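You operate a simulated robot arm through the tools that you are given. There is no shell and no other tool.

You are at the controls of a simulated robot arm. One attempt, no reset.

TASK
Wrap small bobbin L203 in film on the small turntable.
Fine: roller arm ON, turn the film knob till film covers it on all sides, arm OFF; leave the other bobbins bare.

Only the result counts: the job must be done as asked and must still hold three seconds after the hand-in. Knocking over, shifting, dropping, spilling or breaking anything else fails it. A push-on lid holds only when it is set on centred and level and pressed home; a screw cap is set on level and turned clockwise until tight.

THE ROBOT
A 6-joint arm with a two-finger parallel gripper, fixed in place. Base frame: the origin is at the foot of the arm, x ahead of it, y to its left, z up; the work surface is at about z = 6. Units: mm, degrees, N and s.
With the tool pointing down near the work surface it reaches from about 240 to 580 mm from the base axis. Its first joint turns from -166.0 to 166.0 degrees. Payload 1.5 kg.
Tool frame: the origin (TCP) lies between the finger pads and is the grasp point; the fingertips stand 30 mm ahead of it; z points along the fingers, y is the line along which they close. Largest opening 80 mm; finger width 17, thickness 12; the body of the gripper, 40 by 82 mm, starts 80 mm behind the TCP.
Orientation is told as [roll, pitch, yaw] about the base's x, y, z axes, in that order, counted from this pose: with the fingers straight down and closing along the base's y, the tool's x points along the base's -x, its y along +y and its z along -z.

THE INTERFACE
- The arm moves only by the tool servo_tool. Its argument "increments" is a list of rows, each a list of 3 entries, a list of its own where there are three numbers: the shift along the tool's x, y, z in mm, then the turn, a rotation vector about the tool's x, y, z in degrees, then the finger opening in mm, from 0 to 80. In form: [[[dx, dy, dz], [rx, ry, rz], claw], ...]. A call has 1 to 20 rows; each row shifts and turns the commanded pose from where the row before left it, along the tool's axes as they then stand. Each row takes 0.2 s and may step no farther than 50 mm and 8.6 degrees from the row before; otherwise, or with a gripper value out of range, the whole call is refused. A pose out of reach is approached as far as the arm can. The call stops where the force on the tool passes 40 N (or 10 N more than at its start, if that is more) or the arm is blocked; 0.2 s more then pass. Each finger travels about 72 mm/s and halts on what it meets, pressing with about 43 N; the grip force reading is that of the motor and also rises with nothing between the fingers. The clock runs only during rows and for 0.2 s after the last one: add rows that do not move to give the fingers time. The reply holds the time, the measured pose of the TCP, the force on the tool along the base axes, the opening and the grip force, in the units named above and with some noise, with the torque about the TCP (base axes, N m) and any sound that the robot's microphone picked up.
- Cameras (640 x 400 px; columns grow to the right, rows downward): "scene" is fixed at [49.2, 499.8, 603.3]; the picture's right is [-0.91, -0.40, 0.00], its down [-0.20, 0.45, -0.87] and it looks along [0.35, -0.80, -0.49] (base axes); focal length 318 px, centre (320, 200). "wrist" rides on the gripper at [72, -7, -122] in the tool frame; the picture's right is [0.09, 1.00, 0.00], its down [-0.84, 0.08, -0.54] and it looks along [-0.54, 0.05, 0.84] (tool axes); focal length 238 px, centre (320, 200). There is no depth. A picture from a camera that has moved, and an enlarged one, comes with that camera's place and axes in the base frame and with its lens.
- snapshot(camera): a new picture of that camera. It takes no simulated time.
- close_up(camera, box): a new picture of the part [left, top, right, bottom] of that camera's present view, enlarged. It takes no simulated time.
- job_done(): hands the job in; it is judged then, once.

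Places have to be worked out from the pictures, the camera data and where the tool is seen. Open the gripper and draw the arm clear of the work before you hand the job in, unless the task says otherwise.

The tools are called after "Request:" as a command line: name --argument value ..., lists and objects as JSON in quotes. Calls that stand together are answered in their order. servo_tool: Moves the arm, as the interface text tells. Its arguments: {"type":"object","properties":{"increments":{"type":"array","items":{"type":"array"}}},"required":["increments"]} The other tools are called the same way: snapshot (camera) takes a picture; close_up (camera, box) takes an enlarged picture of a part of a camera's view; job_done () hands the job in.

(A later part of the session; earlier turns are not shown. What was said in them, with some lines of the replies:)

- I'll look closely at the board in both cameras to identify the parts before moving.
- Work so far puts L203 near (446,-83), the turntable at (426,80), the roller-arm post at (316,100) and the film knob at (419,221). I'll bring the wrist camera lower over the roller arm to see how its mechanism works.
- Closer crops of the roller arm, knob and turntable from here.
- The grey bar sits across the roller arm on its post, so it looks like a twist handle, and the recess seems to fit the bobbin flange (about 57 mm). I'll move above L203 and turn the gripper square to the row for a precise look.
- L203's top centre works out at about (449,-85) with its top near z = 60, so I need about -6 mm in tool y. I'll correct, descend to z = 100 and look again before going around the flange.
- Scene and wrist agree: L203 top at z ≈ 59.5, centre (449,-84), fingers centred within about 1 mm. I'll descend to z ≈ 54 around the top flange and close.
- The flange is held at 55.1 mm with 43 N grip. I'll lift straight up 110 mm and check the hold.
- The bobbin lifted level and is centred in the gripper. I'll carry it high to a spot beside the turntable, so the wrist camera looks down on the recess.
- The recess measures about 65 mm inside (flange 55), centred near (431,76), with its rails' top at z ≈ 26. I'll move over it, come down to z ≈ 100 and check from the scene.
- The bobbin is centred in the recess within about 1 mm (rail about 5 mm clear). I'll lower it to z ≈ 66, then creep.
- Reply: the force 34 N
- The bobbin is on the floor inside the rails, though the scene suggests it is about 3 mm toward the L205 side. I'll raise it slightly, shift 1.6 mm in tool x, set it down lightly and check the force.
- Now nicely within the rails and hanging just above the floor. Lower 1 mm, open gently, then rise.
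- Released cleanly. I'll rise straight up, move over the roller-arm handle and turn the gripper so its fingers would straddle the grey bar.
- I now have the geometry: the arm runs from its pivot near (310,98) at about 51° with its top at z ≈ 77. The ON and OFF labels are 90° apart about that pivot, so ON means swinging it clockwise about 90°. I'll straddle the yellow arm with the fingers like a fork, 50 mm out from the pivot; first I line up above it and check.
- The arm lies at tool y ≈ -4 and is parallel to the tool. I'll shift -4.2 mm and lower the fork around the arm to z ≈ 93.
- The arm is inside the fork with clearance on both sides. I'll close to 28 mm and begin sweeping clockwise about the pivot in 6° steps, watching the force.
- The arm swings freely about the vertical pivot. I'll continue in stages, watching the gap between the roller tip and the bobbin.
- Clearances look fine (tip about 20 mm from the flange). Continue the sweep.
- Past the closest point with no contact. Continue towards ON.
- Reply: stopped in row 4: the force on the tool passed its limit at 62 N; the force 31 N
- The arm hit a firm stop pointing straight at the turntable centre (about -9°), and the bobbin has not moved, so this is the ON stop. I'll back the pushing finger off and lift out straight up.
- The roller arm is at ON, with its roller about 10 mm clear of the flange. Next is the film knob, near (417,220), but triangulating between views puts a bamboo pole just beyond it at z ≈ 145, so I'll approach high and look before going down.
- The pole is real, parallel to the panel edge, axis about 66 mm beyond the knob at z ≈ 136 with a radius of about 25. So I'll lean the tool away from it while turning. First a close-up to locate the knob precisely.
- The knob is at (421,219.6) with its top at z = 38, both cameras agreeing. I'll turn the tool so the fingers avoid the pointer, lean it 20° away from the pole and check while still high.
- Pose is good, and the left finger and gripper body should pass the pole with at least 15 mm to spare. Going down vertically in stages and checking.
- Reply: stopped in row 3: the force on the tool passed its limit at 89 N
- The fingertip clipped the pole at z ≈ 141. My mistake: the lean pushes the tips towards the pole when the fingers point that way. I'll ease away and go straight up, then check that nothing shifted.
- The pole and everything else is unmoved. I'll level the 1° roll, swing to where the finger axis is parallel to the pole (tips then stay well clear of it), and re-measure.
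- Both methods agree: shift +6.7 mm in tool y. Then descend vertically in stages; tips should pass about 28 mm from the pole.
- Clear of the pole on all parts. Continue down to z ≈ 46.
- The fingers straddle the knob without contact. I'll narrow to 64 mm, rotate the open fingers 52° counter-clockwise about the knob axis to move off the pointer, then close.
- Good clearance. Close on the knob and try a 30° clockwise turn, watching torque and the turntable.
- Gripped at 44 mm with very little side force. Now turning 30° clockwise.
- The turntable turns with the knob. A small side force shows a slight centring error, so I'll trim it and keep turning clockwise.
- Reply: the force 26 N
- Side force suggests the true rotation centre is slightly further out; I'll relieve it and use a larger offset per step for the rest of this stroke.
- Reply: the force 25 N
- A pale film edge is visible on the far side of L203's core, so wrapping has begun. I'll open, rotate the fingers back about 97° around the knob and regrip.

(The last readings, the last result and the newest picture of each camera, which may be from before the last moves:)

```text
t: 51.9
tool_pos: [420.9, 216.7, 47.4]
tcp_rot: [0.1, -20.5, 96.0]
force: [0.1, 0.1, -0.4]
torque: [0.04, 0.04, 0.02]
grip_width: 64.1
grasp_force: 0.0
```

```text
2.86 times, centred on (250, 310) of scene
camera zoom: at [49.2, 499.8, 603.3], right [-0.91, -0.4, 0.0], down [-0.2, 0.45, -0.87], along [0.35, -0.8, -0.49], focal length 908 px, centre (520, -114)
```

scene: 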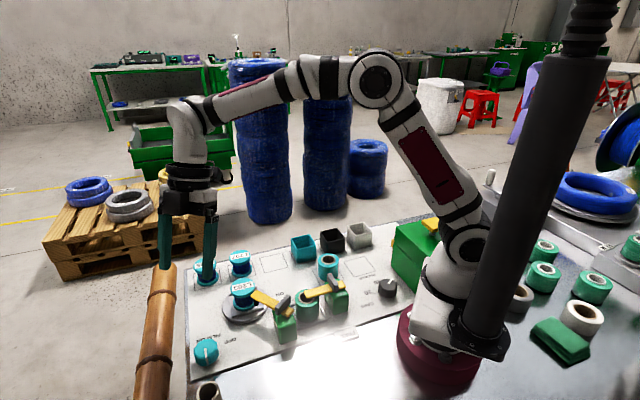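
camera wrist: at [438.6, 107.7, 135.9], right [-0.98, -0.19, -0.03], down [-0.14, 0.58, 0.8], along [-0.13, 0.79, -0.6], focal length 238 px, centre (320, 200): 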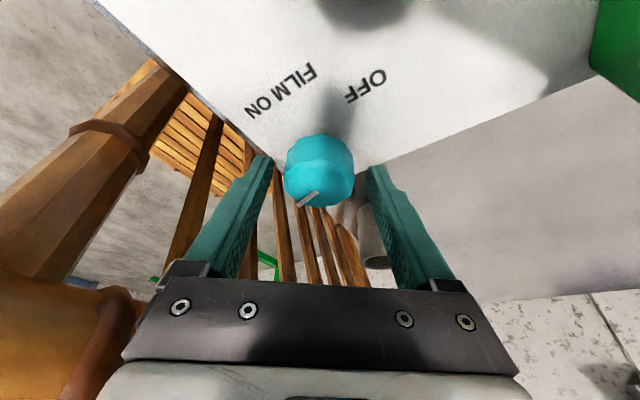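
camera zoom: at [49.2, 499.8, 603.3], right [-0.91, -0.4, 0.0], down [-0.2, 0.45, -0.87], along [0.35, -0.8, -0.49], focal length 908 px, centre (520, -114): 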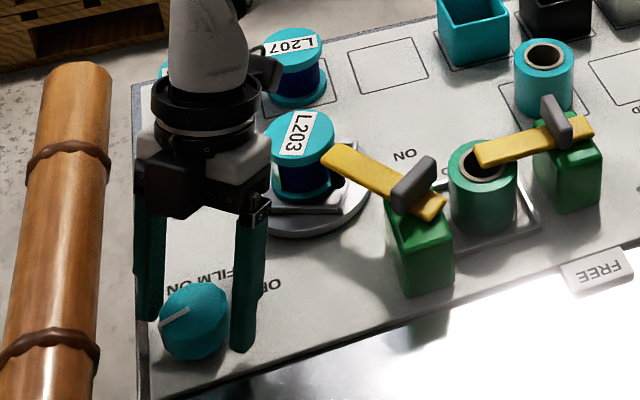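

Ready for the second stroke; pointer is clear of the pads. Close and turn clockwise.

Request:
servo_tool --increments '[[[0, 0, 0], [0, 0, 0], 54], [[0, 0, 0], [0, 0, 0], 48], [[0, 0, 0], [0, 0, 0], 42], [[0, 0, 0], [0, 0, 0], 40], [[0, 0, 0], [0, 0, 0], 40], [[-0.05, 0.95, 0], [2.57, 0, 7.05], 40], [[-0.05, 0.95, 0], [2.57, 0, 7.05], 40], [[-0.05, 0.95, 0], [2.57, 0, 7.05], 40], [[0, 0, 0], [0, 0, 0], 40]]'

Request:
close_up --camera "wrist" --box '[220, 100, 420, 260]'

```text
t: 53.9
tool_pos: [417.4, 216.5, 46.8]
tcp_rot: [0.2, -20.4, 73.4]
force: [5.8, -3.6, -0.5]
torque: [-0.15, -0.18, -0.06]
grip_width: 46.1
grasp_force: 3.7
```

```text
2.50 times, centred on (320, 180) of wrist
camera zoom: at [392.9, 109.4, 136.1], right [-0.98, 0.2, -0.03], down [0.1, 0.59, 0.8], along [0.18, 0.78, -0.6], focal length 596 px, centre (320, 250)
```

zoom: 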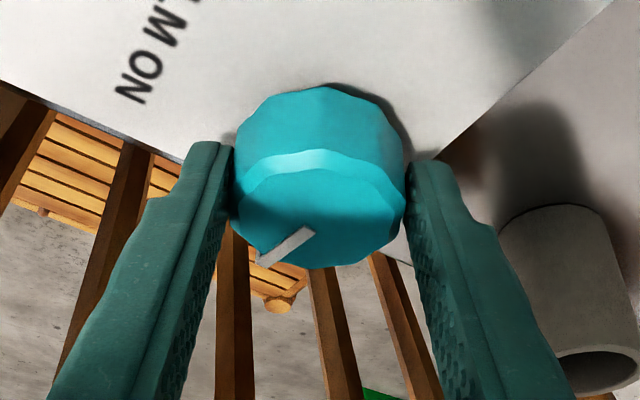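

Grip reads low (46 mm, 3.7 N); let me hold a moment and re-read before going on.

Request:
servo_tool --increments '[[[0, 0, 0], [0, 0, 0], 38], [[0, 0, 0], [0, 0, 0], 36]]'

Request:
close_up --camera "scene" --box '[180, 240, 320, 380]'

```text
t: 54.5
tool_pos: [418.1, 216.0, 47.9]
tcp_rot: [0.1, -20.5, 73.4]
force: [10.1, -5.2, -3.4]
torque: [-0.23, -0.24, -0.09]
grip_width: 45.5
grasp_force: 5.1
```

```text
2.86 times, centred on (250, 310) of scene
camera zoom: at [49.2, 499.8, 603.3], right [-0.91, -0.4, 0.0], down [-0.2, 0.45, -0.87], along [0.35, -0.8, -0.49], focal length 908 px, centre (520, -114)
```

zoom: 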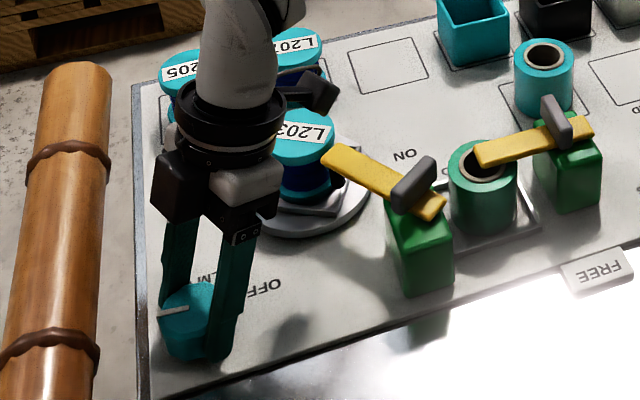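

Request:
close_up --camera "scene" --box '[225, 270, 305, 330]'

Request:
close_up --camera "scene" --box '[180, 320, 250, 375]'

```text
6.67 times, centred on (265, 300) of scene
camera zoom: at [49.2, 499.8, 603.3], right [-0.91, -0.4, 0.0], down [-0.2, 0.45, -0.87], along [0.35, -0.8, -0.49], focal length 2118 px, centre (687, -467)
```

zoom: 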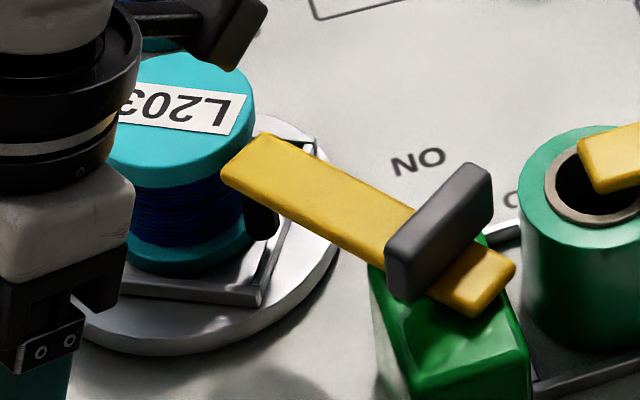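

```text
7.27 times, centred on (215, 348) of scene
camera zoom: at [49.2, 499.8, 603.3], right [-0.91, -0.4, 0.0], down [-0.2, 0.45, -0.87], along [0.35, -0.8, -0.49], focal length 2311 px, centre (1084, -873)
```

zoom: 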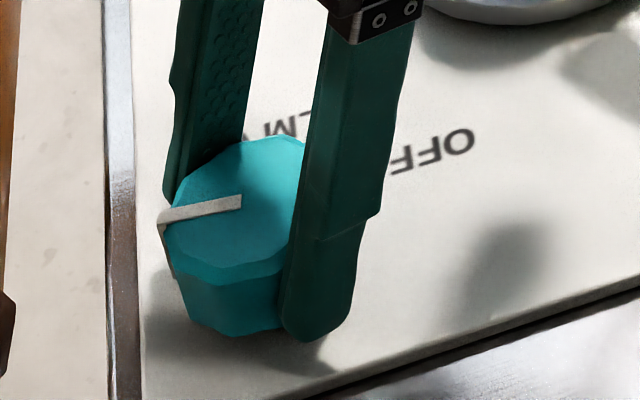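

Label tracking shows the turntable turns about four times the knob angle, so it has done about one revolution. I can't yet see film, so I'll finish this stroke and inspect the core with the wrist camera.

Request:
servo_tool --increments '[[[0, 0, 0], [0, 0, 0], 34], [[-0.08, 1.0, 0], [2.57, 0, 7.05], 34], [[-0.08, 1.0, 0], [2.57, 0, 7.05], 34], [[-0.08, 1.0, 0], [2.57, 0, 7.05], 34], [[-0.08, 1.0, 0], [2.57, 0, 7.05], 34], [[-0.08, 1.0, 0], [2.57, 0, 7.05], 34], [[0, 0, 0], [0, 0, 0], 34]]'

Request:
close_up --camera "scene" --box '[180, 260, 300, 380]'

Request:
close_up --camera "wrist" --box '[220, 100, 420, 260]'

```text
t: 56.1
tool_pos: [413.8, 220.3, 47.4]
tcp_rot: [0.3, -20.2, 35.8]
force: [8.5, -12.1, 0.4]
torque: [-0.23, -0.43, -0.1]
grip_width: 47.0
grasp_force: 7.5
```

```text
3.33 times, centred on (240, 320) of scene
camera zoom: at [49.2, 499.8, 603.3], right [-0.91, -0.4, 0.0], down [-0.2, 0.45, -0.87], along [0.35, -0.8, -0.49], focal length 1059 px, centre (587, -200)
```

zoom: 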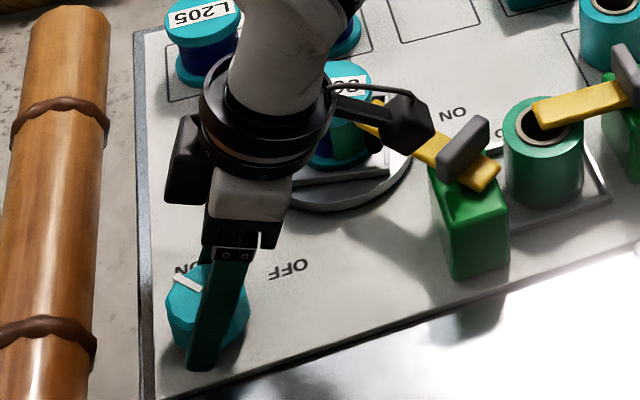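

```text
2.50 times, centred on (320, 180) of wrist
camera zoom: at [329.2, 149.4, 136.9], right [-0.65, 0.76, -0.03], down [0.44, 0.41, 0.8], along [0.61, 0.51, -0.6], focal length 596 px, centre (320, 250)
```

zoom: 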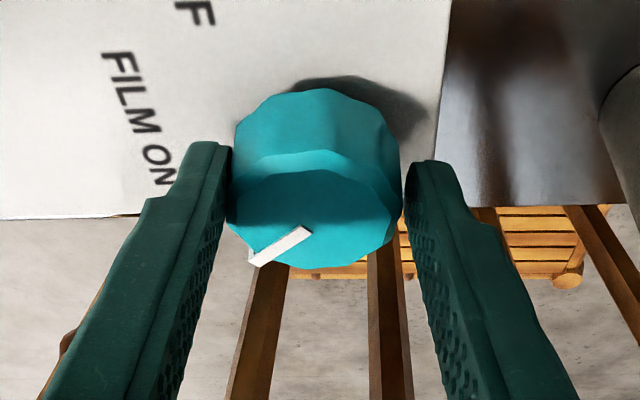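

Request:
close_up --camera "scene" --box '[235, 270, 315, 330]'

```text
6.67 times, centred on (275, 300) of scene
camera zoom: at [49.2, 499.8, 603.3], right [-0.91, -0.4, 0.0], down [-0.2, 0.45, -0.87], along [0.35, -0.8, -0.49], focal length 2118 px, centre (620, -467)
```

zoom: 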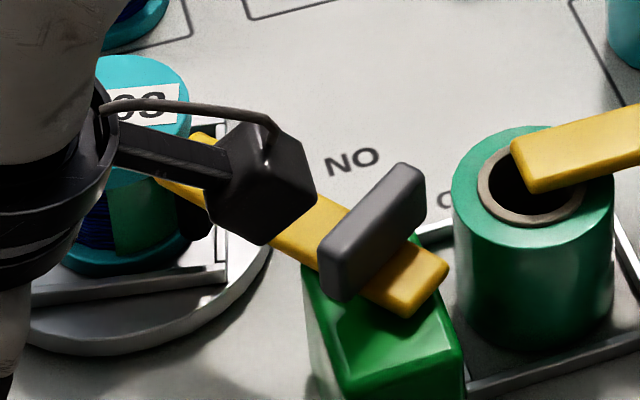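

A green film panel has now appeared on the core, so it is wrapping sector by sector. Continue the stroke.

Request:
servo_tool --increments '[[[0, -0.6, 0], [0, 0, 0], 34], [[-0.08, 1.0, 0], [2.57, 0, 7.05], 34], [[-0.08, 1.0, 0], [2.57, 0, 7.05], 34], [[-0.08, 1.0, 0], [2.57, 0, 7.05], 34], [[-0.08, 1.0, 0], [2.57, 0, 7.05], 34], [[-0.08, 1.0, 0], [2.57, 0, 7.05], 34], [[0, 0, 0], [0, 0, 0], 34]]'

Request:
snapshot --camera "wrist"

Request:
close_up --camera "scene" --box '[180, 260, 300, 380]'

```text
t: 57.7
tool_pos: [413.1, 223.8, 47.6]
tcp_rot: [0.3, -20.0, -1.9]
force: [-2.3, -12.2, 3.0]
torque: [-0.47, 0.01, -0.15]
grip_width: 45.4
grasp_force: 7.0
```

```text
taken
camera wrist: at [303.2, 219.4, 137.1], right [-0.06, 1.0, -0.02], down [0.6, 0.05, 0.79], along [0.79, 0.03, -0.61], focal length 238 px, centre (320, 200)
```

wrist: 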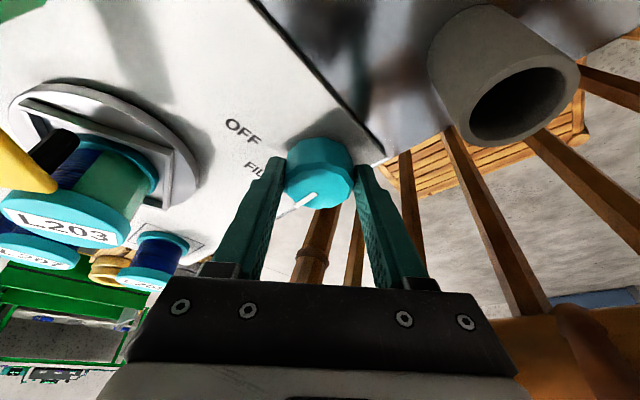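

```text
3.33 times, centred on (240, 320) of scene
camera zoom: at [49.2, 499.8, 603.3], right [-0.91, -0.4, 0.0], down [-0.2, 0.45, -0.87], along [0.35, -0.8, -0.49], focal length 1059 px, centre (587, -200)
```

zoom: 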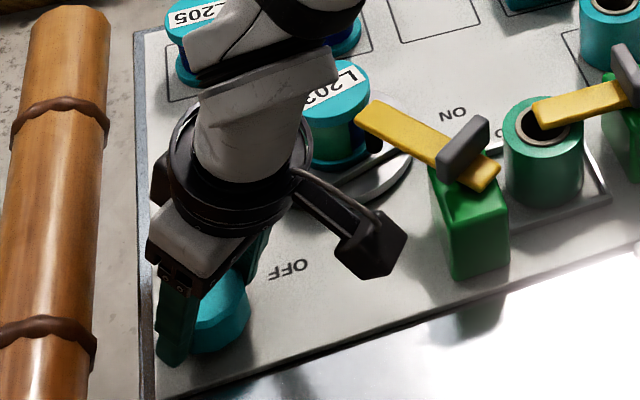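

Film now covers a good part of the core. My finger alignment had drifted about 1–2 mm, so I'll open, re-centre on the knob (best estimate (421.2,222.4)) and swing back for stroke three.

Request:
servo_tool --increments '[[[0, 0, 0], [0, 0, 0], 52], [[0, 0, 0], [0, 0, 0], 64], [[-1.8, -1.1, 0.65], [0, 0, 0], 64], [[-0.05, -0.8, 0], [-2.57, 0, -7.05], 64], [[-0.05, -0.8, 0], [-2.57, 0, -7.05], 64], [[-0.05, -0.8, 0], [-2.57, 0, -7.05], 64], [[-0.05, -0.8, 0], [-2.57, 0, -7.05], 64], [[-0.05, -0.8, 0], [-2.57, 0, -7.05], 64], [[-0.05, -0.8, 0], [-2.57, 0, -7.05], 64], [[-0.05, -0.8, 0], [-2.57, 0, -7.05], 64], [[-0.05, -0.8, 0], [-2.57, 0, -7.05], 64], [[-0.05, -0.8, 0], [-2.57, 0, -7.05], 64], [[-0.05, -0.8, 0], [-2.57, 0, -7.05], 64], [[-0.05, -0.8, 0], [-2.57, 0, -7.05], 64], [[-0.05, -0.8, 0], [-2.57, 0, -7.05], 64], [[-0.05, -0.8, 0], [-2.57, 0, -7.05], 64], [[0, 0, 0], [0, 0, 0], 64]]'

Request:
close_up --camera "wrist" --box '[220, 100, 420, 260]'

Request:
close_up --camera "scene" --box '[180, 260, 300, 380]'

```text
t: 61.3
tool_pos: [422.2, 217.3, 47.7]
tcp_rot: [0.1, -20.4, 96.0]
force: [1.1, 0.2, -0.9]
torque: [0.0, -0.01, 0.03]
grip_width: 63.9
grasp_force: 0.1
```

```text
2.50 times, centred on (320, 180) of wrist
camera zoom: at [440.2, 108.0, 136.7], right [-0.98, -0.19, -0.03], down [-0.14, 0.58, 0.8], along [-0.13, 0.79, -0.6], focal length 596 px, centre (320, 250)
```

zoom: 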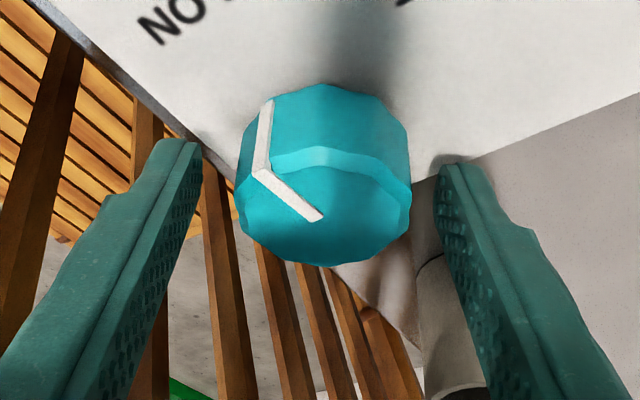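

```text
3.33 times, centred on (240, 320) of scene
camera zoom: at [49.2, 499.8, 603.3], right [-0.91, -0.4, 0.0], down [-0.2, 0.45, -0.87], along [0.35, -0.8, -0.49], focal length 1059 px, centre (587, -200)
```

zoom: 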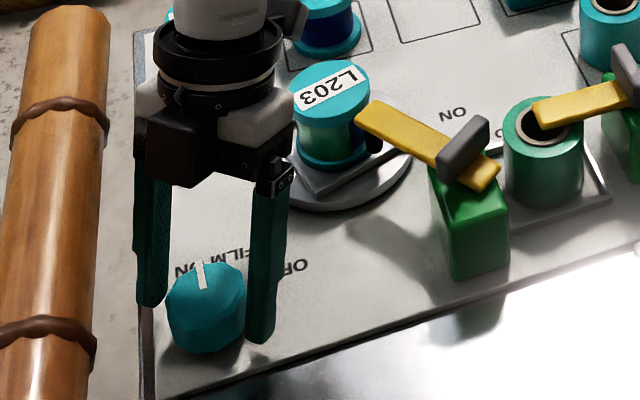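

Centred well, pointer clear of both pads; film is showing green on the camera side. Close and do stroke three.

Request:
servo_tool --increments '[[[0, 0.8, 0], [0, 0, 0], 54], [[0, 0, 0], [0, 0, 0], 48], [[0, 0, 0], [0, 0, 0], 42], [[0, 0, 0], [0, 0, 0], 40], [[0, 0, 0], [0, 0, 0], 40]]'

Request:
close_up --camera "wrist" --box '[220, 100, 420, 260]'

```text
t: 62.5
tool_pos: [421.4, 216.8, 47.9]
tcp_rot: [0.0, -20.5, 95.9]
force: [-3.1, 0.0, 0.3]
torque: [0.22, -0.45, 0.01]
grip_width: 44.6
grasp_force: 45.3
```

```text
2.50 times, centred on (320, 180) of wrist
camera zoom: at [439.1, 108.1, 136.6], right [-0.98, -0.19, -0.03], down [-0.14, 0.58, 0.8], along [-0.13, 0.79, -0.6], focal length 596 px, centre (320, 250)
```

zoom: 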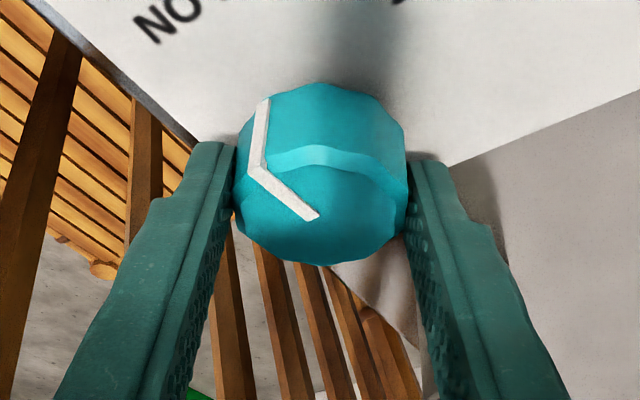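

Solid grip. Turning clockwise in batches.

Request:
servo_tool --increments '[[[-0.06, 0.88, 0], [2.57, 0, 7.05], 40], [[-0.06, 0.88, 0], [2.57, 0, 7.05], 40], [[-0.06, 0.88, 0], [2.57, 0, 7.05], 40], [[-0.06, 0.88, 0], [2.57, 0, 7.05], 40], [[0, 0, 0], [0, 0, 0], 40]]'

```text
t: 63.7
tool_pos: [419.1, 217.2, 47.4]
tcp_rot: [0.2, -20.4, 65.8]
force: [17.2, -2.8, -18.3]
torque: [-0.31, -0.43, -0.08]
grip_width: 44.2
grasp_force: 45.0
```

Request:
servo_tool --increments '[[[0.15, -0.6, 0.4], [0, 0, 0], 40], [[-0.06, 0.8, 0], [2.57, 0, 7.05], 40], [[-0.06, 0.8, 0], [2.57, 0, 7.05], 40], [[-0.06, 0.8, 0], [2.57, 0, 7.05], 40], [[-0.06, 0.8, 0], [2.57, 0, 7.05], 40], [[0, 0, 0], [0, 0, 0], 40]]'

Request:
close_up --camera "scene" --box '[180, 260, 300, 380]'

```text
t: 65.1
tool_pos: [416.5, 218.4, 48.0]
tcp_rot: [0.4, -20.4, 35.8]
force: [5.4, -18.5, 6.7]
torque: [-1.46, -0.74, -0.14]
grip_width: 44.1
grasp_force: 45.2
```

```text
3.33 times, centred on (240, 320) of scene
camera zoom: at [49.2, 499.8, 603.3], right [-0.91, -0.4, 0.0], down [-0.2, 0.45, -0.87], along [0.35, -0.8, -0.49], focal length 1059 px, centre (587, -200)
```

zoom: 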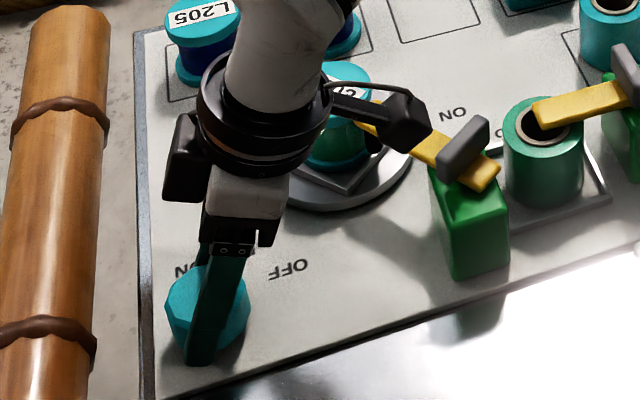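

Green wrap is now showing all across the visible core. Trim and continue.

Request:
servo_tool --increments '[[[0, -0.7, 0], [0, 0, 0], 40], [[-0.06, 0.75, 0], [2.57, 0, 7.05], 40], [[-0.06, 0.75, 0], [2.57, 0, 7.05], 40], [[-0.06, 0.75, 0], [2.57, 0, 7.05], 40], [[-0.06, 0.75, 0], [2.57, 0, 7.05], 40], [[-0.06, 0.75, 0], [2.57, 0, 7.05], 40], [[0, 0, 0], [0, 0, 0], 40]]'

Request:
close_up --camera "scene" --box '[230, 265, 310, 325]'

Request:
close_up --camera "wrist" --box '[0, 60, 240, 280]'

```text
t: 66.7
tool_pos: [414.6, 222.1, 47.7]
tcp_rot: [0.4, -19.9, -1.8]
force: [-12.2, -1.7, 10.1]
torque: [-0.93, -0.06, -0.01]
grip_width: 44.1
grasp_force: 44.8
```

```text
6.67 times, centred on (270, 295) of scene
camera zoom: at [49.2, 499.8, 603.3], right [-0.91, -0.4, 0.0], down [-0.2, 0.45, -0.87], along [0.35, -0.8, -0.49], focal length 2118 px, centre (653, -433)
```

zoom: 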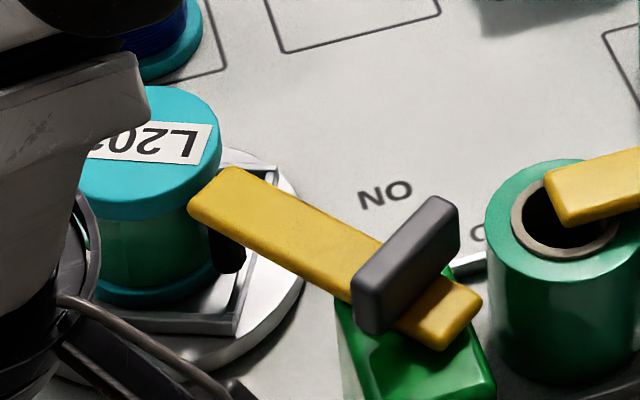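

```text
1.82 times, centred on (120, 170) of wrist
camera zoom: at [305.6, 218.5, 137.9], right [-0.06, 1.0, -0.02], down [0.6, 0.05, 0.8], along [0.79, 0.03, -0.61], focal length 433 px, centre (684, 254)
```

zoom: 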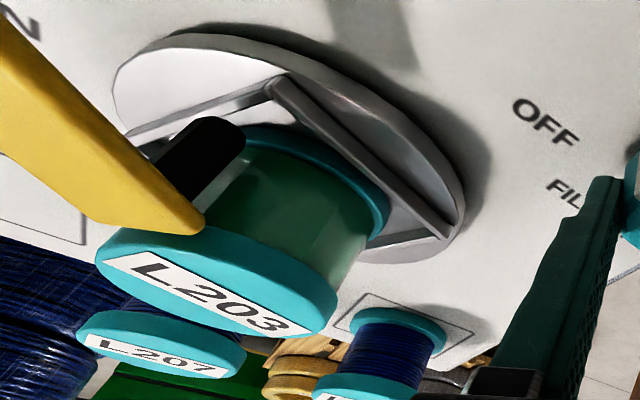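

The core is now green on every side I can see. To see (and guarantee) the hidden side, I'll do another half stroke so the bobbin shows its other faces.

Request:
servo_tool --increments '[[[0, 0, 0], [0, 0, 0], 52], [[0, 0, 0], [0, 0, 0], 64], [[-0.05, -0.8, 0], [-2.57, 0, -7.05], 64], [[-0.05, -0.8, 0], [-2.57, 0, -7.05], 64], [[-0.05, -0.8, 0], [-2.57, 0, -7.05], 64], [[-0.05, -0.8, 0], [-2.57, 0, -7.05], 64], [[-0.05, -0.8, 0], [-2.57, 0, -7.05], 64], [[-0.05, -0.8, 0], [-2.57, 0, -7.05], 64], [[-0.05, -0.8, 0], [-2.57, 0, -7.05], 64], [[-0.05, -0.8, 0], [-2.57, 0, -7.05], 64], [[-0.05, -0.8, 0], [-2.57, 0, -7.05], 64], [[-0.05, -0.8, 0], [-2.57, 0, -7.05], 64], [[0, 0, 0], [0, 0, 0], 64]]'

Request:
close_up --camera "wrist" --box '[220, 100, 420, 260]'

Request:
close_up --camera "scene" --box '[180, 260, 300, 380]'

```text
t: 69.5
tool_pos: [420.3, 218.1, 48.4]
tcp_rot: [0.2, -20.5, 73.4]
force: [0.1, -0.9, 0.0]
torque: [0.03, 0.0, 0.01]
grip_width: 63.9
grasp_force: 0.0
```

```text
2.50 times, centred on (320, 180) of wrist
camera zoom: at [395.3, 109.3, 137.2], right [-0.98, 0.2, -0.03], down [0.1, 0.59, 0.8], along [0.18, 0.78, -0.6], focal length 596 px, centre (320, 250)
```

zoom: 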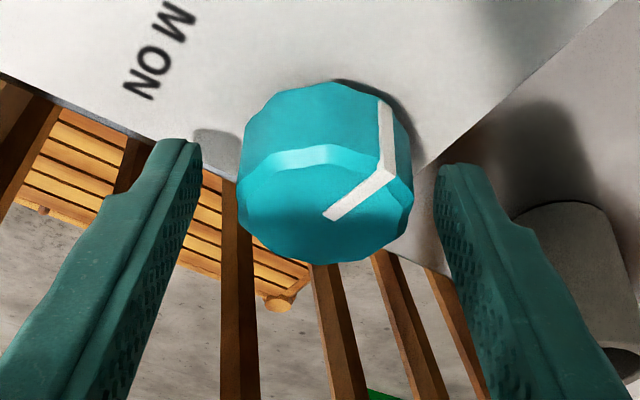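

```text
3.33 times, centred on (240, 320) of scene
camera zoom: at [49.2, 499.8, 603.3], right [-0.91, -0.4, 0.0], down [-0.2, 0.45, -0.87], along [0.35, -0.8, -0.49], focal length 1059 px, centre (587, -200)
```

zoom: 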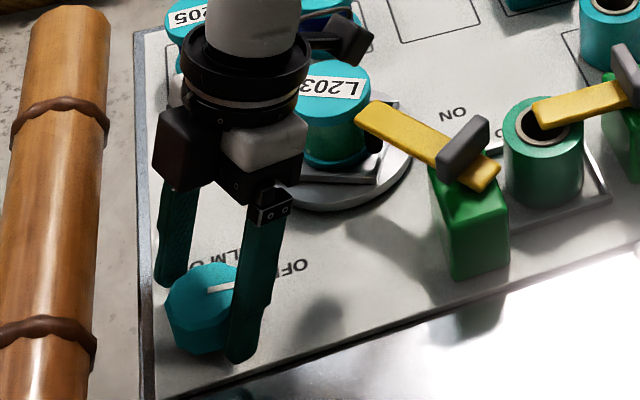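

Fingers clear of the pointer. Close and turn 30°, then inspect.

Request:
servo_tool --increments '[[[0, 0.8, 0], [0, 0, 0], 54], [[0, 0, 0], [0, 0, 0], 48], [[0, 0, 0], [0, 0, 0], 42], [[0, 0, 0], [0, 0, 0], 40], [[0, 0, 0], [0, 0, 0], 40], [[-0.06, 0.85, 0], [2.57, 0, 7.05], 40], [[-0.06, 0.85, 0], [2.57, 0, 7.05], 40], [[-0.06, 0.85, 0], [2.57, 0, 7.05], 40], [[0, 0, 0], [0, 0, 0], 40]]'

Request:
close_up --camera "scene" --box '[220, 265, 300, 325]'

```text
t: 71.5
tool_pos: [416.9, 218.2, 47.5]
tcp_rot: [0.3, -20.3, 50.8]
force: [-0.4, 7.9, -10.7]
torque: [-0.65, -0.63, 0.02]
grip_width: 43.9
grasp_force: 44.8
```

```text
6.67 times, centred on (260, 295) of scene
camera zoom: at [49.2, 499.8, 603.3], right [-0.91, -0.4, 0.0], down [-0.2, 0.45, -0.87], along [0.35, -0.8, -0.49], focal length 2118 px, centre (720, -433)
```

zoom: 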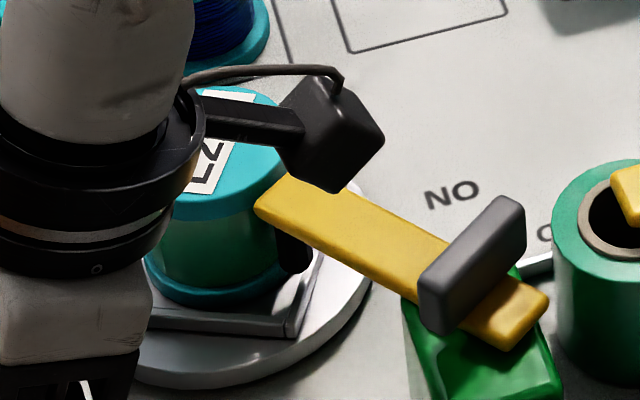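

Still green at this phase. Turn another stretch and look again.

Request:
servo_tool --increments '[[[-0.06, 0.85, 0], [2.57, 0, 7.05], 40], [[-0.06, 0.85, 0], [2.57, 0, 7.05], 40], [[-0.06, 0.85, 0], [2.57, 0, 7.05], 40], [[0, 0, 0], [0, 0, 0], 40]]'

Request:
close_up --camera "scene" --box '[220, 265, 300, 325]'

Request:
close_up --camera "wrist" --box '[0, 0, 320, 200]'

```text
t: 72.5
tool_pos: [416.7, 219.1, 48.2]
tcp_rot: [0.3, -20.2, 28.3]
force: [-3.5, -8.2, 1.3]
torque: [-1.32, -0.43, -0.02]
grip_width: 44.3
grasp_force: 45.0
```

```text
6.67 times, centred on (260, 295) of scene
camera zoom: at [49.2, 499.8, 603.3], right [-0.91, -0.4, 0.0], down [-0.2, 0.45, -0.87], along [0.35, -0.8, -0.49], focal length 2118 px, centre (720, -433)
```

zoom: 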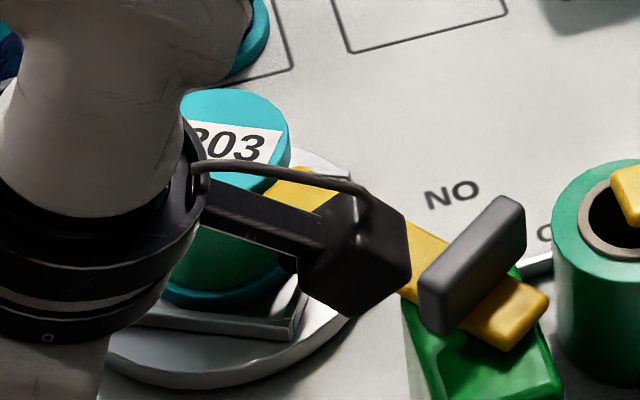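

```text
2.00 times, centred on (160, 100) of wrist
camera zoom: at [322.9, 161.4, 137.8], right [-0.55, 0.83, -0.02], down [0.49, 0.35, 0.8], along [0.67, 0.43, -0.6], focal length 477 px, centre (640, 400)
```

zoom: 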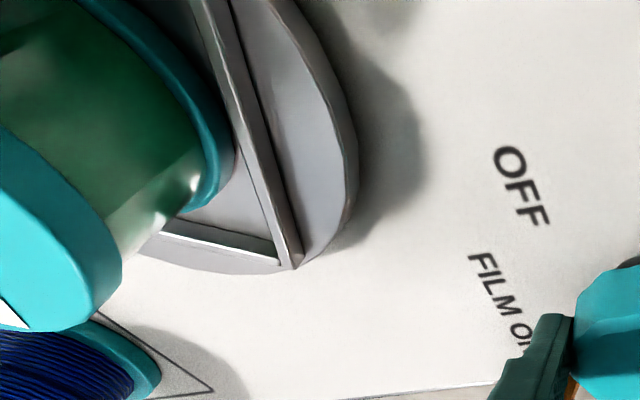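

The label is now turned 180° from the earlier view and the core is green on this side too, so film covers all sides. I'll open, return the tool to parallel with the pole and rise straight up.

Request:
servo_tool --increments '[[[0, 0, 0], [0, 0, 0], 52], [[0, 0, 0], [0, 0, 0], 64], [[-0.05, -0.8, 0], [-2.57, 0, -7.05], 66], [[-0.05, -0.8, 0], [-2.57, 0, -7.05], 72], [[0, 0, 0], [0, 0, 0], 76], [[-7, 0, -18.8], [0, 0, 0], 76], [[-10.4, 0, -28.1], [0, 0, 0], 76], [[-13.9, 0, -37.5], [0, 0, 0], 76], [[-13.9, 0, -37.5], [0, 0, 0], 76], [[-13.9, 0, -37.5], [0, 0, 0], 76], [[-13.9, 0, -37.5], [0, 0, 0], 76], [[0, 0, 0], [0, 0, 0], 76]]'

Request:
snapshot --camera "scene"

Request:
close_up --camera "scene" --box '[210, 260, 330, 350]'

```text
t: 75.1
tool_pos: [418.1, 218.8, 259.2]
tcp_rot: [0.4, -20.4, 43.3]
force: [1.2, 0.3, 0.3]
torque: [-0.01, 0.01, -0.03]
grip_width: 76.0
grasp_force: 0.0
```

```text
taken
```

scene: 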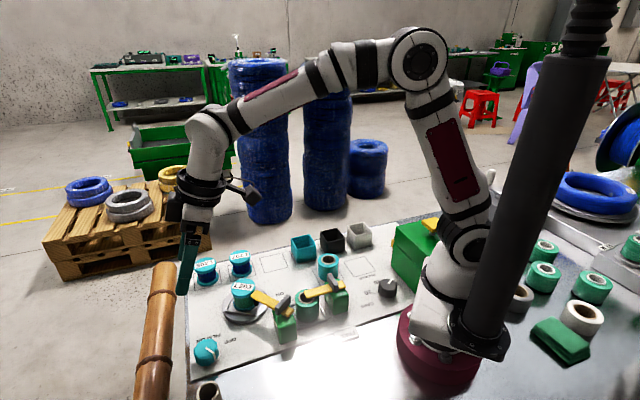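

```text
4.44 times, centred on (270, 305) of scene
camera zoom: at [49.2, 499.8, 603.3], right [-0.91, -0.4, 0.0], down [-0.2, 0.45, -0.87], along [0.35, -0.8, -0.49], focal length 1412 px, centre (542, -267)
```

zoom: 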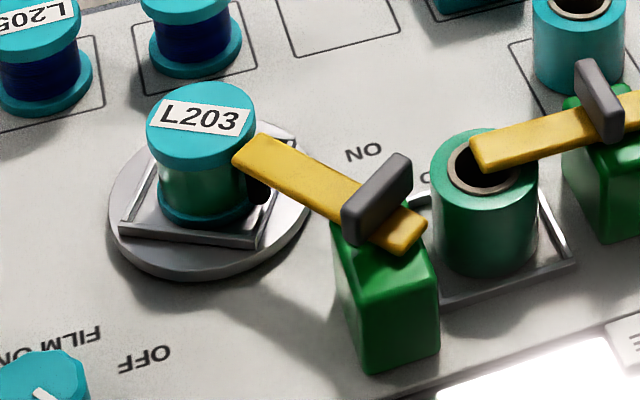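

L203 is wrapped in green all round. Now to return the roller arm to OFF: level the tool, move over the arm at the fork position used before, and line up.

Request:
servo_tool --increments '[[[0, 0, 0], [0, 6.8, 0], 60], [[0, 0, 0], [0, 6.8, 0], 50], [[0, 0, 0], [0, 6.8, 0], 42], [[32.6, -15, 0], [0, 0, 0], 42], [[32.6, -15, 0], [0, 0, 0], 42], [[32.6, -15, 0], [0, 0, 0], 42], [[32.6, -15, 0], [0, 0, 0], 42], [[0, 0, 0], [0, 0, 7.57], 42], [[0, 0, 0], [0, 0, 7.57], 42], [[0, 0, 0], [0, 0, 7.57], 42], [[0, 0, 0], [0, 0, 7.57], 42], [[0, 0, 0], [0, 0, 7.57], 42], [[0, 0, 0], [0, 0, 7.57], 42], [[0, 0, 0], [0, 0, 7.57], 42], [[0, 0, 40], [0, 0, 0], 42], [[0, 0, 40], [0, 0, 0], 42], [[0, 0, 0], [0, 0, 0], 42]]'

Request:
snapshot --camera "wrist"

Request:
close_up --camera "scene" --box '[210, 240, 330, 350]'

```text
t: 78.7
tool_pos: [363.9, 86.0, 177.8]
tcp_rot: [0.1, 0.4, -9.6]
force: [-1.1, -0.3, -0.3]
torque: [0.02, 0.03, -0.02]
grip_width: 41.9
grasp_force: 0.0
```

```text
taken
camera wrist: at [292.5, 90.0, 300.1], right [0.07, 1.0, 0.0], down [0.84, -0.07, 0.54], along [0.54, -0.04, -0.84], focal length 238 px, centre (320, 200)
```

wrist: 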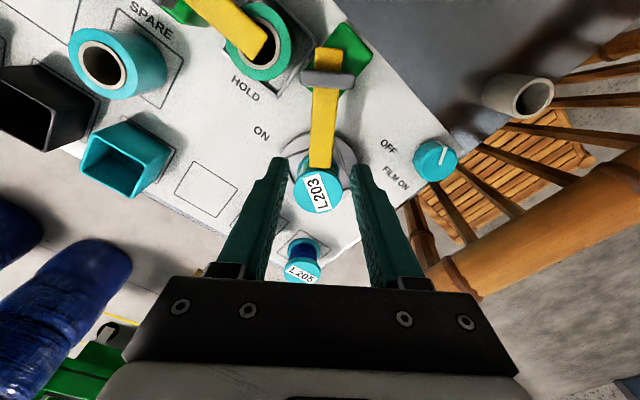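

```text
3.64 times, centred on (270, 295) of scene
camera zoom: at [49.2, 499.8, 603.3], right [-0.91, -0.4, 0.0], down [-0.2, 0.45, -0.87], along [0.35, -0.8, -0.49], focal length 1156 px, centre (502, -146)
```

zoom: 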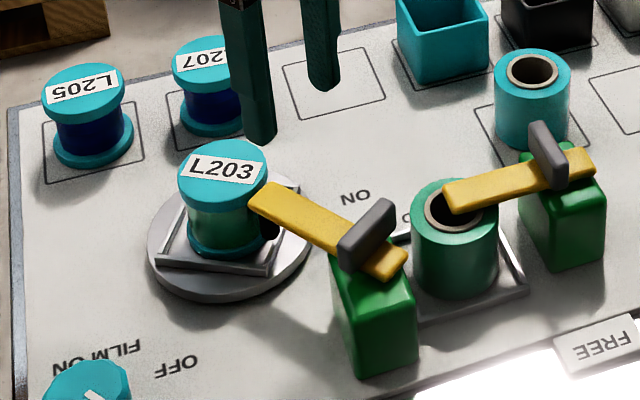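

The arm lies at tool y ≈ +2. Shift and descend around it to z ≈ 92.

Request:
servo_tool --increments '[[[0, 2, 20], [0, 0, 0], 42], [[0, 0, 30], [0, 0, 0], 42], [[0, 0, 20], [0, 0, 0], 42], [[0, 0, 15], [0, 0, 0], 42], [[0, 0, 0], [0, 0, 0], 42]]'

Request:
close_up --camera "wrist" --box '[200, 20, 440, 220]'

Request:
close_up --camera "scene" --box '[210, 260, 330, 350]'

```text
t: 79.9
tool_pos: [363.7, 86.9, 92.5]
tcp_rot: [0.1, 0.5, -9.7]
force: [-0.1, 0.2, 0.2]
torque: [0.01, -0.04, 0.03]
grip_width: 42.1
grasp_force: 0.0
```

```text
2.00 times, centred on (320, 120) of wrist
camera zoom: at [292.5, 92.2, 214.9], right [0.07, 1.0, 0.0], down [0.84, -0.06, 0.54], along [0.54, -0.04, -0.84], focal length 477 px, centre (320, 360)
```

zoom: 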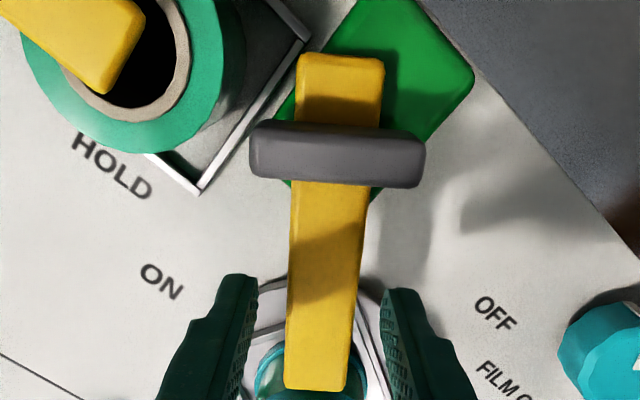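

```text
4.44 times, centred on (270, 305) of scene
camera zoom: at [49.2, 499.8, 603.3], right [-0.91, -0.4, 0.0], down [-0.2, 0.45, -0.87], along [0.35, -0.8, -0.49], focal length 1412 px, centre (542, -267)
```

zoom: 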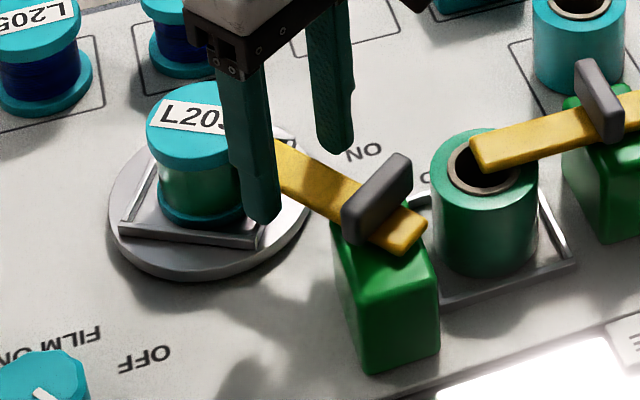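

The fork is around the arm. Close to 28 mm and sweep counter-clockwise back towards OFF.

Request:
servo_tool --increments '[[[0, 0, 0], [0, 0, 0], 28], [[0, 0, 0], [0, 0, 0], 28], [[0.28, 5.38, 0], [0, 0, -6], 28], [[0.28, 5.38, 0], [0, 0, -6], 28], [[0.28, 5.38, 0], [0, 0, -6], 28], [[0.28, 5.38, 0], [0, 0, -6], 28], [[0.28, 5.38, 0], [0, 0, -6], 28], [[0.28, 5.38, 0], [0, 0, -6], 28], [[0, 0, 0], [0, 0, 0], 28]]'

Request:
close_up --camera "scene" --box '[210, 260, 330, 350]'

Request:
close_up --camera "wrist" --box '[200, 20, 440, 220]'

```text
t: 81.9
tool_pos: [359.3, 119.5, 92.2]
tcp_rot: [0.3, 0.2, 26.5]
force: [1.0, -1.5, 1.0]
torque: [-0.02, -0.06, -0.01]
grip_width: 28.0
grasp_force: 0.2
```

```text
4.44 times, centred on (270, 305) of scene
camera zoom: at [49.2, 499.8, 603.3], right [-0.91, -0.4, 0.0], down [-0.2, 0.45, -0.87], along [0.35, -0.8, -0.49], focal length 1412 px, centre (542, -267)
```

zoom: 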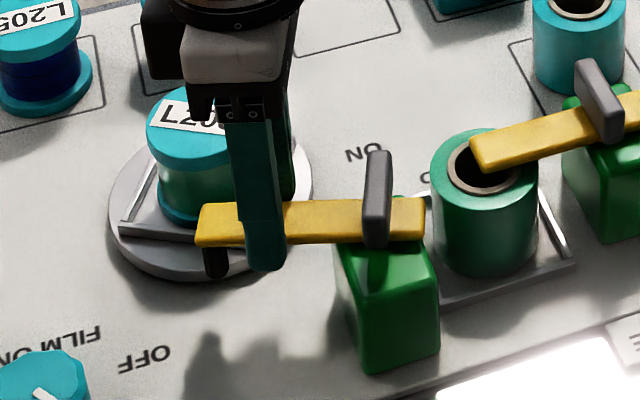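

```text
2.00 times, centred on (320, 120) of wrist
camera zoom: at [298.3, 80.7, 215.1], right [-0.53, 0.85, 0.01], down [0.72, 0.44, 0.54], along [0.46, 0.29, -0.84], focal length 477 px, centre (320, 360)
```

zoom: 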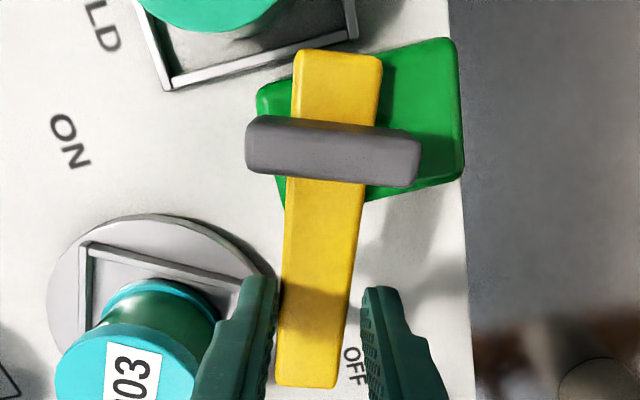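

The arm follows smoothly. Continue towards the OFF stop.

Request:
servo_tool --increments '[[[0.28, 5.38, 0], [0, 0, -6], 28], [[0.28, 5.38, 0], [0, 0, -6], 28], [[0.28, 5.38, 0], [0, 0, -6], 28], [[0.28, 5.38, 0], [0, 0, -6], 28], [[0.05, 1.8, 0], [0, 0, -2], 28], [[0.05, 1.8, 0], [0, 0, -2], 28], [[0, 0, 0], [0, 0, 0], 28]]'

Request:
close_up --camera "scene" --box '[210, 260, 330, 350]'

Request:
close_up --camera "wrist" --box '[200, 20, 440, 220]'

```text
t: 83.5
tool_pos: [343.5, 137.1, 93.4]
tcp_rot: [0.4, 0.0, 54.5]
force: [4.0, -5.0, 0.8]
torque: [-0.14, -0.1, -0.08]
grip_width: 33.2
grasp_force: 2.9
```

```text
4.44 times, centred on (270, 305) of scene
camera zoom: at [49.2, 499.8, 603.3], right [-0.91, -0.4, 0.0], down [-0.2, 0.45, -0.87], along [0.35, -0.8, -0.49], focal length 1412 px, centre (542, -267)
```

zoom: 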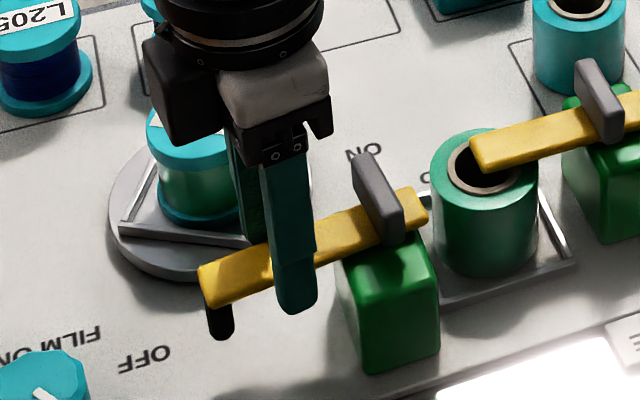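

```text
2.00 times, centred on (320, 120) of wrist
camera zoom: at [307.3, 75.2, 215.7], right [-0.86, 0.5, 0.01], down [0.43, 0.72, 0.54], along [0.27, 0.47, -0.84], focal length 477 px, centre (320, 360)
```

zoom: 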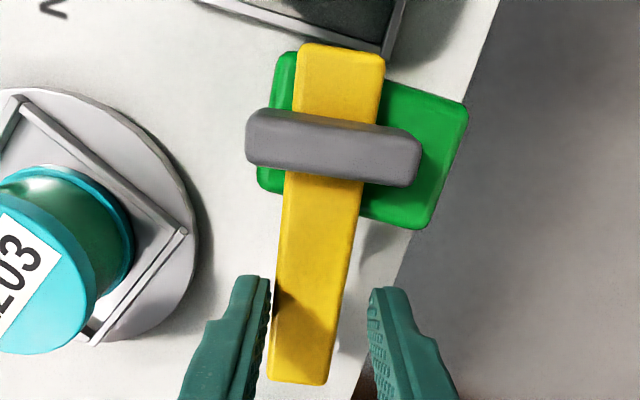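

The arm is back exactly where it started and the pushing finger shows light contact against the OFF stop. Back off, open and lift away.

Request:
servo_tool --increments '[[[0, -2, 0], [0, 0, 0], 36], [[0, 0, 0], [0, 0, 0], 42], [[0, 0, -15], [0, 0, 0], 42], [[0, 0, -40], [0, 0, 0], 42], [[0, 0, -45], [0, 0, 0], 42], [[0, 0, -45], [0, 0, 0], 60], [[30, -20, -25], [0, 0, 0], 76], [[0, 0, 0], [0, 0, 0], 76]]'

Request:
snapshot --camera "scene"

Request:
snapshot --camera "wrist"

Request:
close_up --camera "scene" --box '[180, 240, 340, 370]'

```text
t: 85.3
tool_pos: [343.5, 100.9, 264.2]
tcp_rot: [0.4, 0.1, 54.3]
force: [0.2, -0.1, 0.6]
torque: [0.03, -0.01, -0.01]
grip_width: 75.8
grasp_force: 0.0
```

```text
taken
```

scene: 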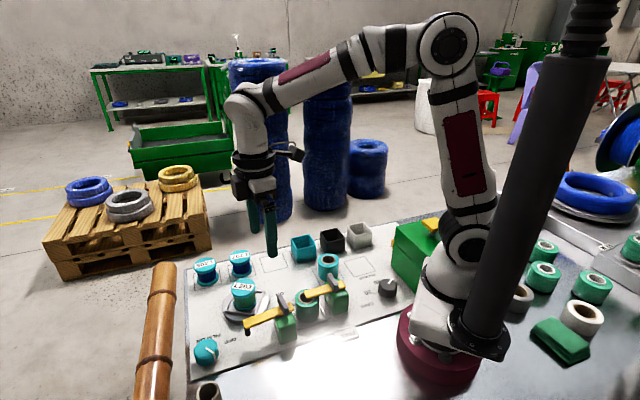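

```text
taken
camera wrist: at [308.1, 36.5, 386.1], right [-0.86, 0.5, 0.01], down [0.43, 0.72, 0.54], along [0.27, 0.47, -0.84], focal length 238 px, centre (320, 200)
```

wrist: 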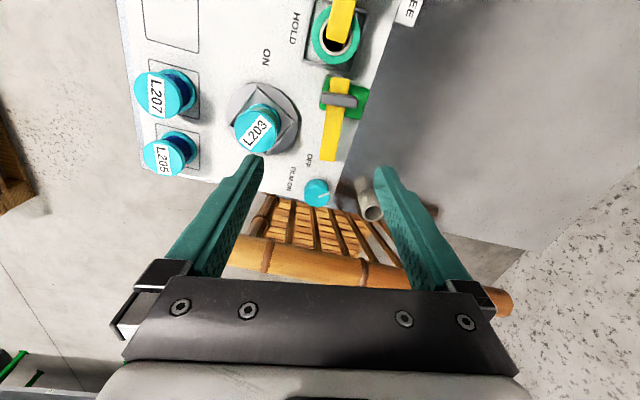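

```text
3.08 times, centred on (260, 305) of scene
camera zoom: at [49.2, 499.8, 603.3], right [-0.91, -0.4, 0.0], down [-0.2, 0.45, -0.87], along [0.35, -0.8, -0.49], focal length 978 px, centre (505, -123)
```

zoom: 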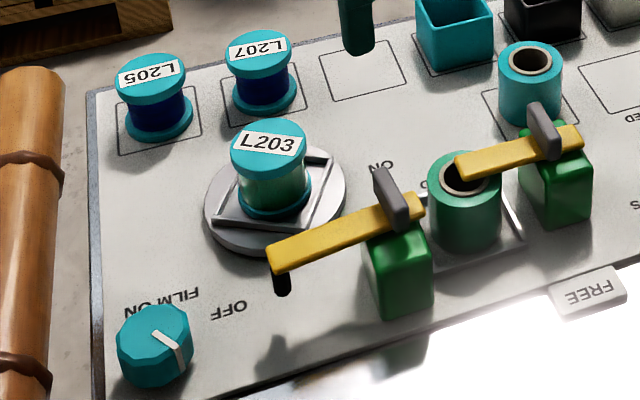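

Request:
close_up --camera "scene" --box '[220, 265, 280, 315]'

Request:
close_up --camera "wrist" --box '[210, 70, 330, 170]'

```text
8.00 times, centred on (250, 290) of scene
camera zoom: at [49.2, 499.8, 603.3], right [-0.91, -0.4, 0.0], down [-0.2, 0.45, -0.87], along [0.35, -0.8, -0.49], focal length 2542 px, centre (880, -520)
```

zoom: 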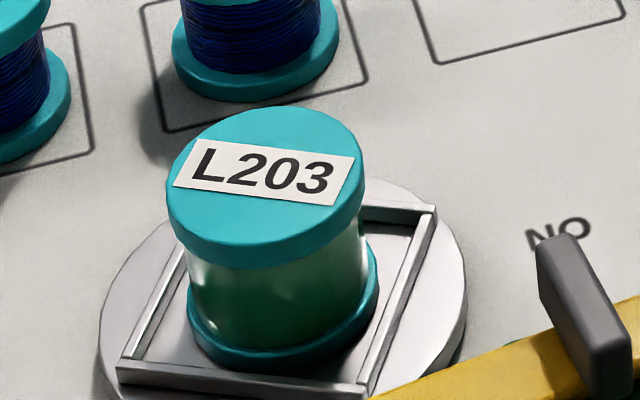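

```text
4.00 times, centred on (270, 120) of wrist
camera zoom: at [308.1, 36.5, 386.1], right [-0.86, 0.5, 0.01], down [0.43, 0.72, 0.54], along [0.27, 0.47, -0.84], focal length 953 px, centre (520, 520)
```

zoom: 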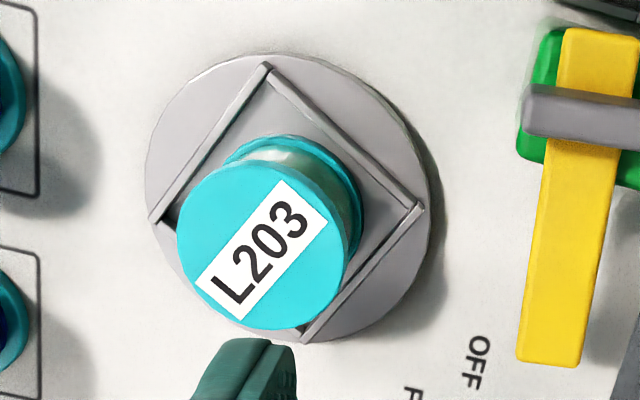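

The wrap looks complete from here. For certainty I'll look at the far side too, swinging the wrist camera round beyond the bobbin at a safe height.

Request:
servo_tool --increments '[[[-9.6, -36.8, 0], [0, 0, 0], 76], [[-9.6, -36.8, 0], [0, 0, 0], 76], [[-9.6, -36.8, 0], [0, 0, 0], 76], [[0, 0, 0], [0, 0, -7.8], 76], [[0, 0, 0], [0, 0, -7.8], 76], [[0, 0, 0], [0, 0, -7.8], 76], [[0, 0, 0], [0, 0, -7.8], 76], [[0, 0, 0], [0, 0, -7.8], 76], [[0, 0, 0], [0, 0, -7.8], 76], [[0, 0, 0], [0, 0, -7.8], 76], [[0, 0, 0], [0, 0, -7.8], 76], [[0, 0, 0], [0, 0, -7.8], 76], [[0, 0, 0], [0, 0, -7.8], 76], [[0, 0, 0], [0, 0, -7.8], 76], [[0, 0, 40], [0, 0, 0], 76], [[0, 0, 40], [0, 0, 0], 76], [[0, 0, 0], [0, 0, 0], 76]]'

Request:
snapshot --camera "wrist"

```text
t: 88.9
tool_pos: [450.9, 59.1, 181.6]
tcp_rot: [0.1, -0.4, 140.3]
force: [0.1, -0.4, 0.2]
torque: [-0.02, 0.01, 0.03]
grip_width: 76.0
grasp_force: 0.0
```

```text
taken
camera wrist: at [510.4, 18.0, 303.0], right [-0.57, -0.82, 0.0], down [-0.69, 0.47, 0.55], along [-0.45, 0.31, -0.84], focal length 238 px, centre (320, 200)
```

wrist: 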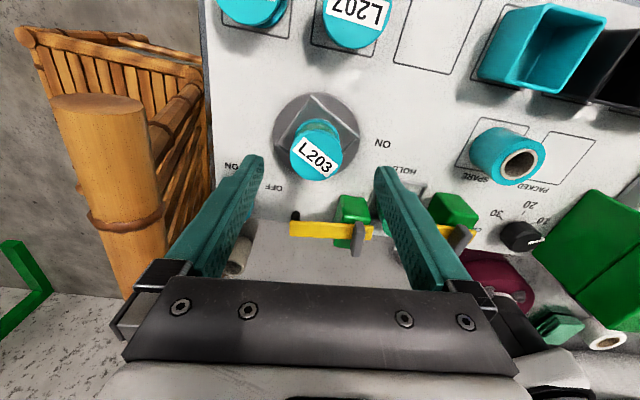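

Request:
close_up --camera "wrist" --box '[270, 85, 370, 185]'

Request:
close_up --camera "scene" --box '[180, 240, 420, 400]'

```text
4.00 times, centred on (320, 135) of wrist
camera zoom: at [510.4, 18.0, 303.0], right [-0.57, -0.82, 0.0], down [-0.69, 0.47, 0.55], along [-0.45, 0.31, -0.84], focal length 953 px, centre (320, 460)
```

zoom: 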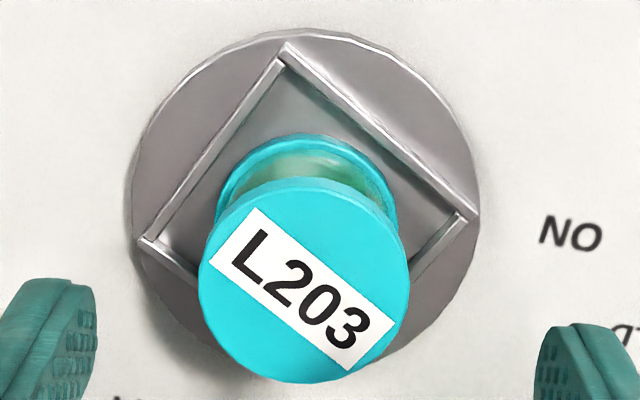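

```text
2.50 times, centred on (300, 320) of scene
camera zoom: at [49.2, 499.8, 603.3], right [-0.91, -0.4, 0.0], down [-0.2, 0.45, -0.87], along [0.35, -0.8, -0.49], focal length 794 px, centre (370, -100)
```

zoom: 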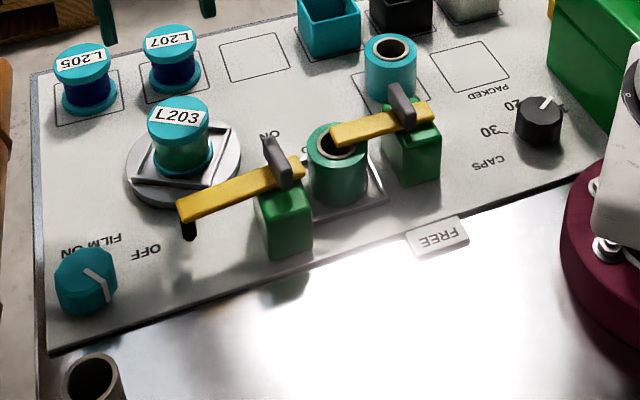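

The far side is filmed too, the roller arm is OFF, L205 and L207 are bare and in place, and nothing else has moved. I'll draw the arm up and clear with the gripper open.

Request:
servo_tool --increments '[[[0, 0, -45], [0, 0, 0], 80], [[0, 0, -45], [0, 0, 0], 80], [[0, 0, -45], [0, 0, 0], 80], [[0, 0, 0], [0, 0, 0], 80], [[0, 0, 0], [0, 0, 0], 80]]'

Request:
snapshot --camera "scene"

```text
t: 90.1
tool_pos: [452.5, 58.2, 315.5]
tcp_rot: [-0.1, -0.3, 140.3]
force: [-0.3, -0.7, -0.2]
torque: [-0.01, -0.04, 0.01]
grip_width: 80.1
grasp_force: 0.0
```

```text
taken
```

scene: 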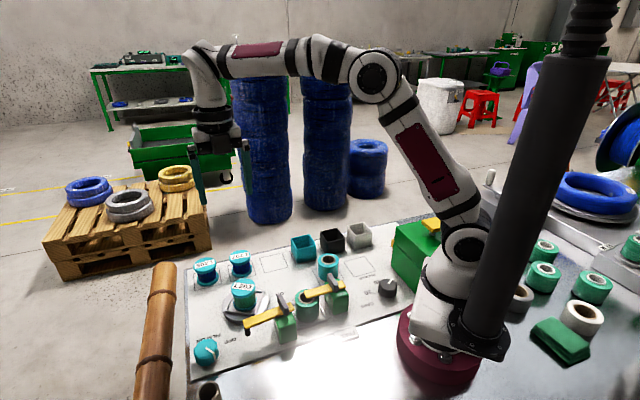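

The arm is clear with the gripper open, L203 stands wrapped on the turntable and the roller arm is at OFF. Handing in.

Request:
job_done

```text
The job is handed in.
```

L203 is wrapped in film and standing on the small turntable. The roller arm is back at OFF, and I've handed the job in. No result has come back yet.

- **Wrap:** I checked the core at several turns and from the far side. Green film shows on every side. The film started late, so it took several turns of the turntable.
- **Other bobbins:** L205 and L207 are bare and still in their marked squares.
- **Pole contact:** on the way down to the film knob, a fingertip hit the bamboo pole beyond the panel, with a force reading of 89 N. I backed off straight away. The pole looked unmoved in the pictures afterwards, and I saw nothing else shifted.
- **Finish:** the gripper is open and the arm is up, clear of the panel.
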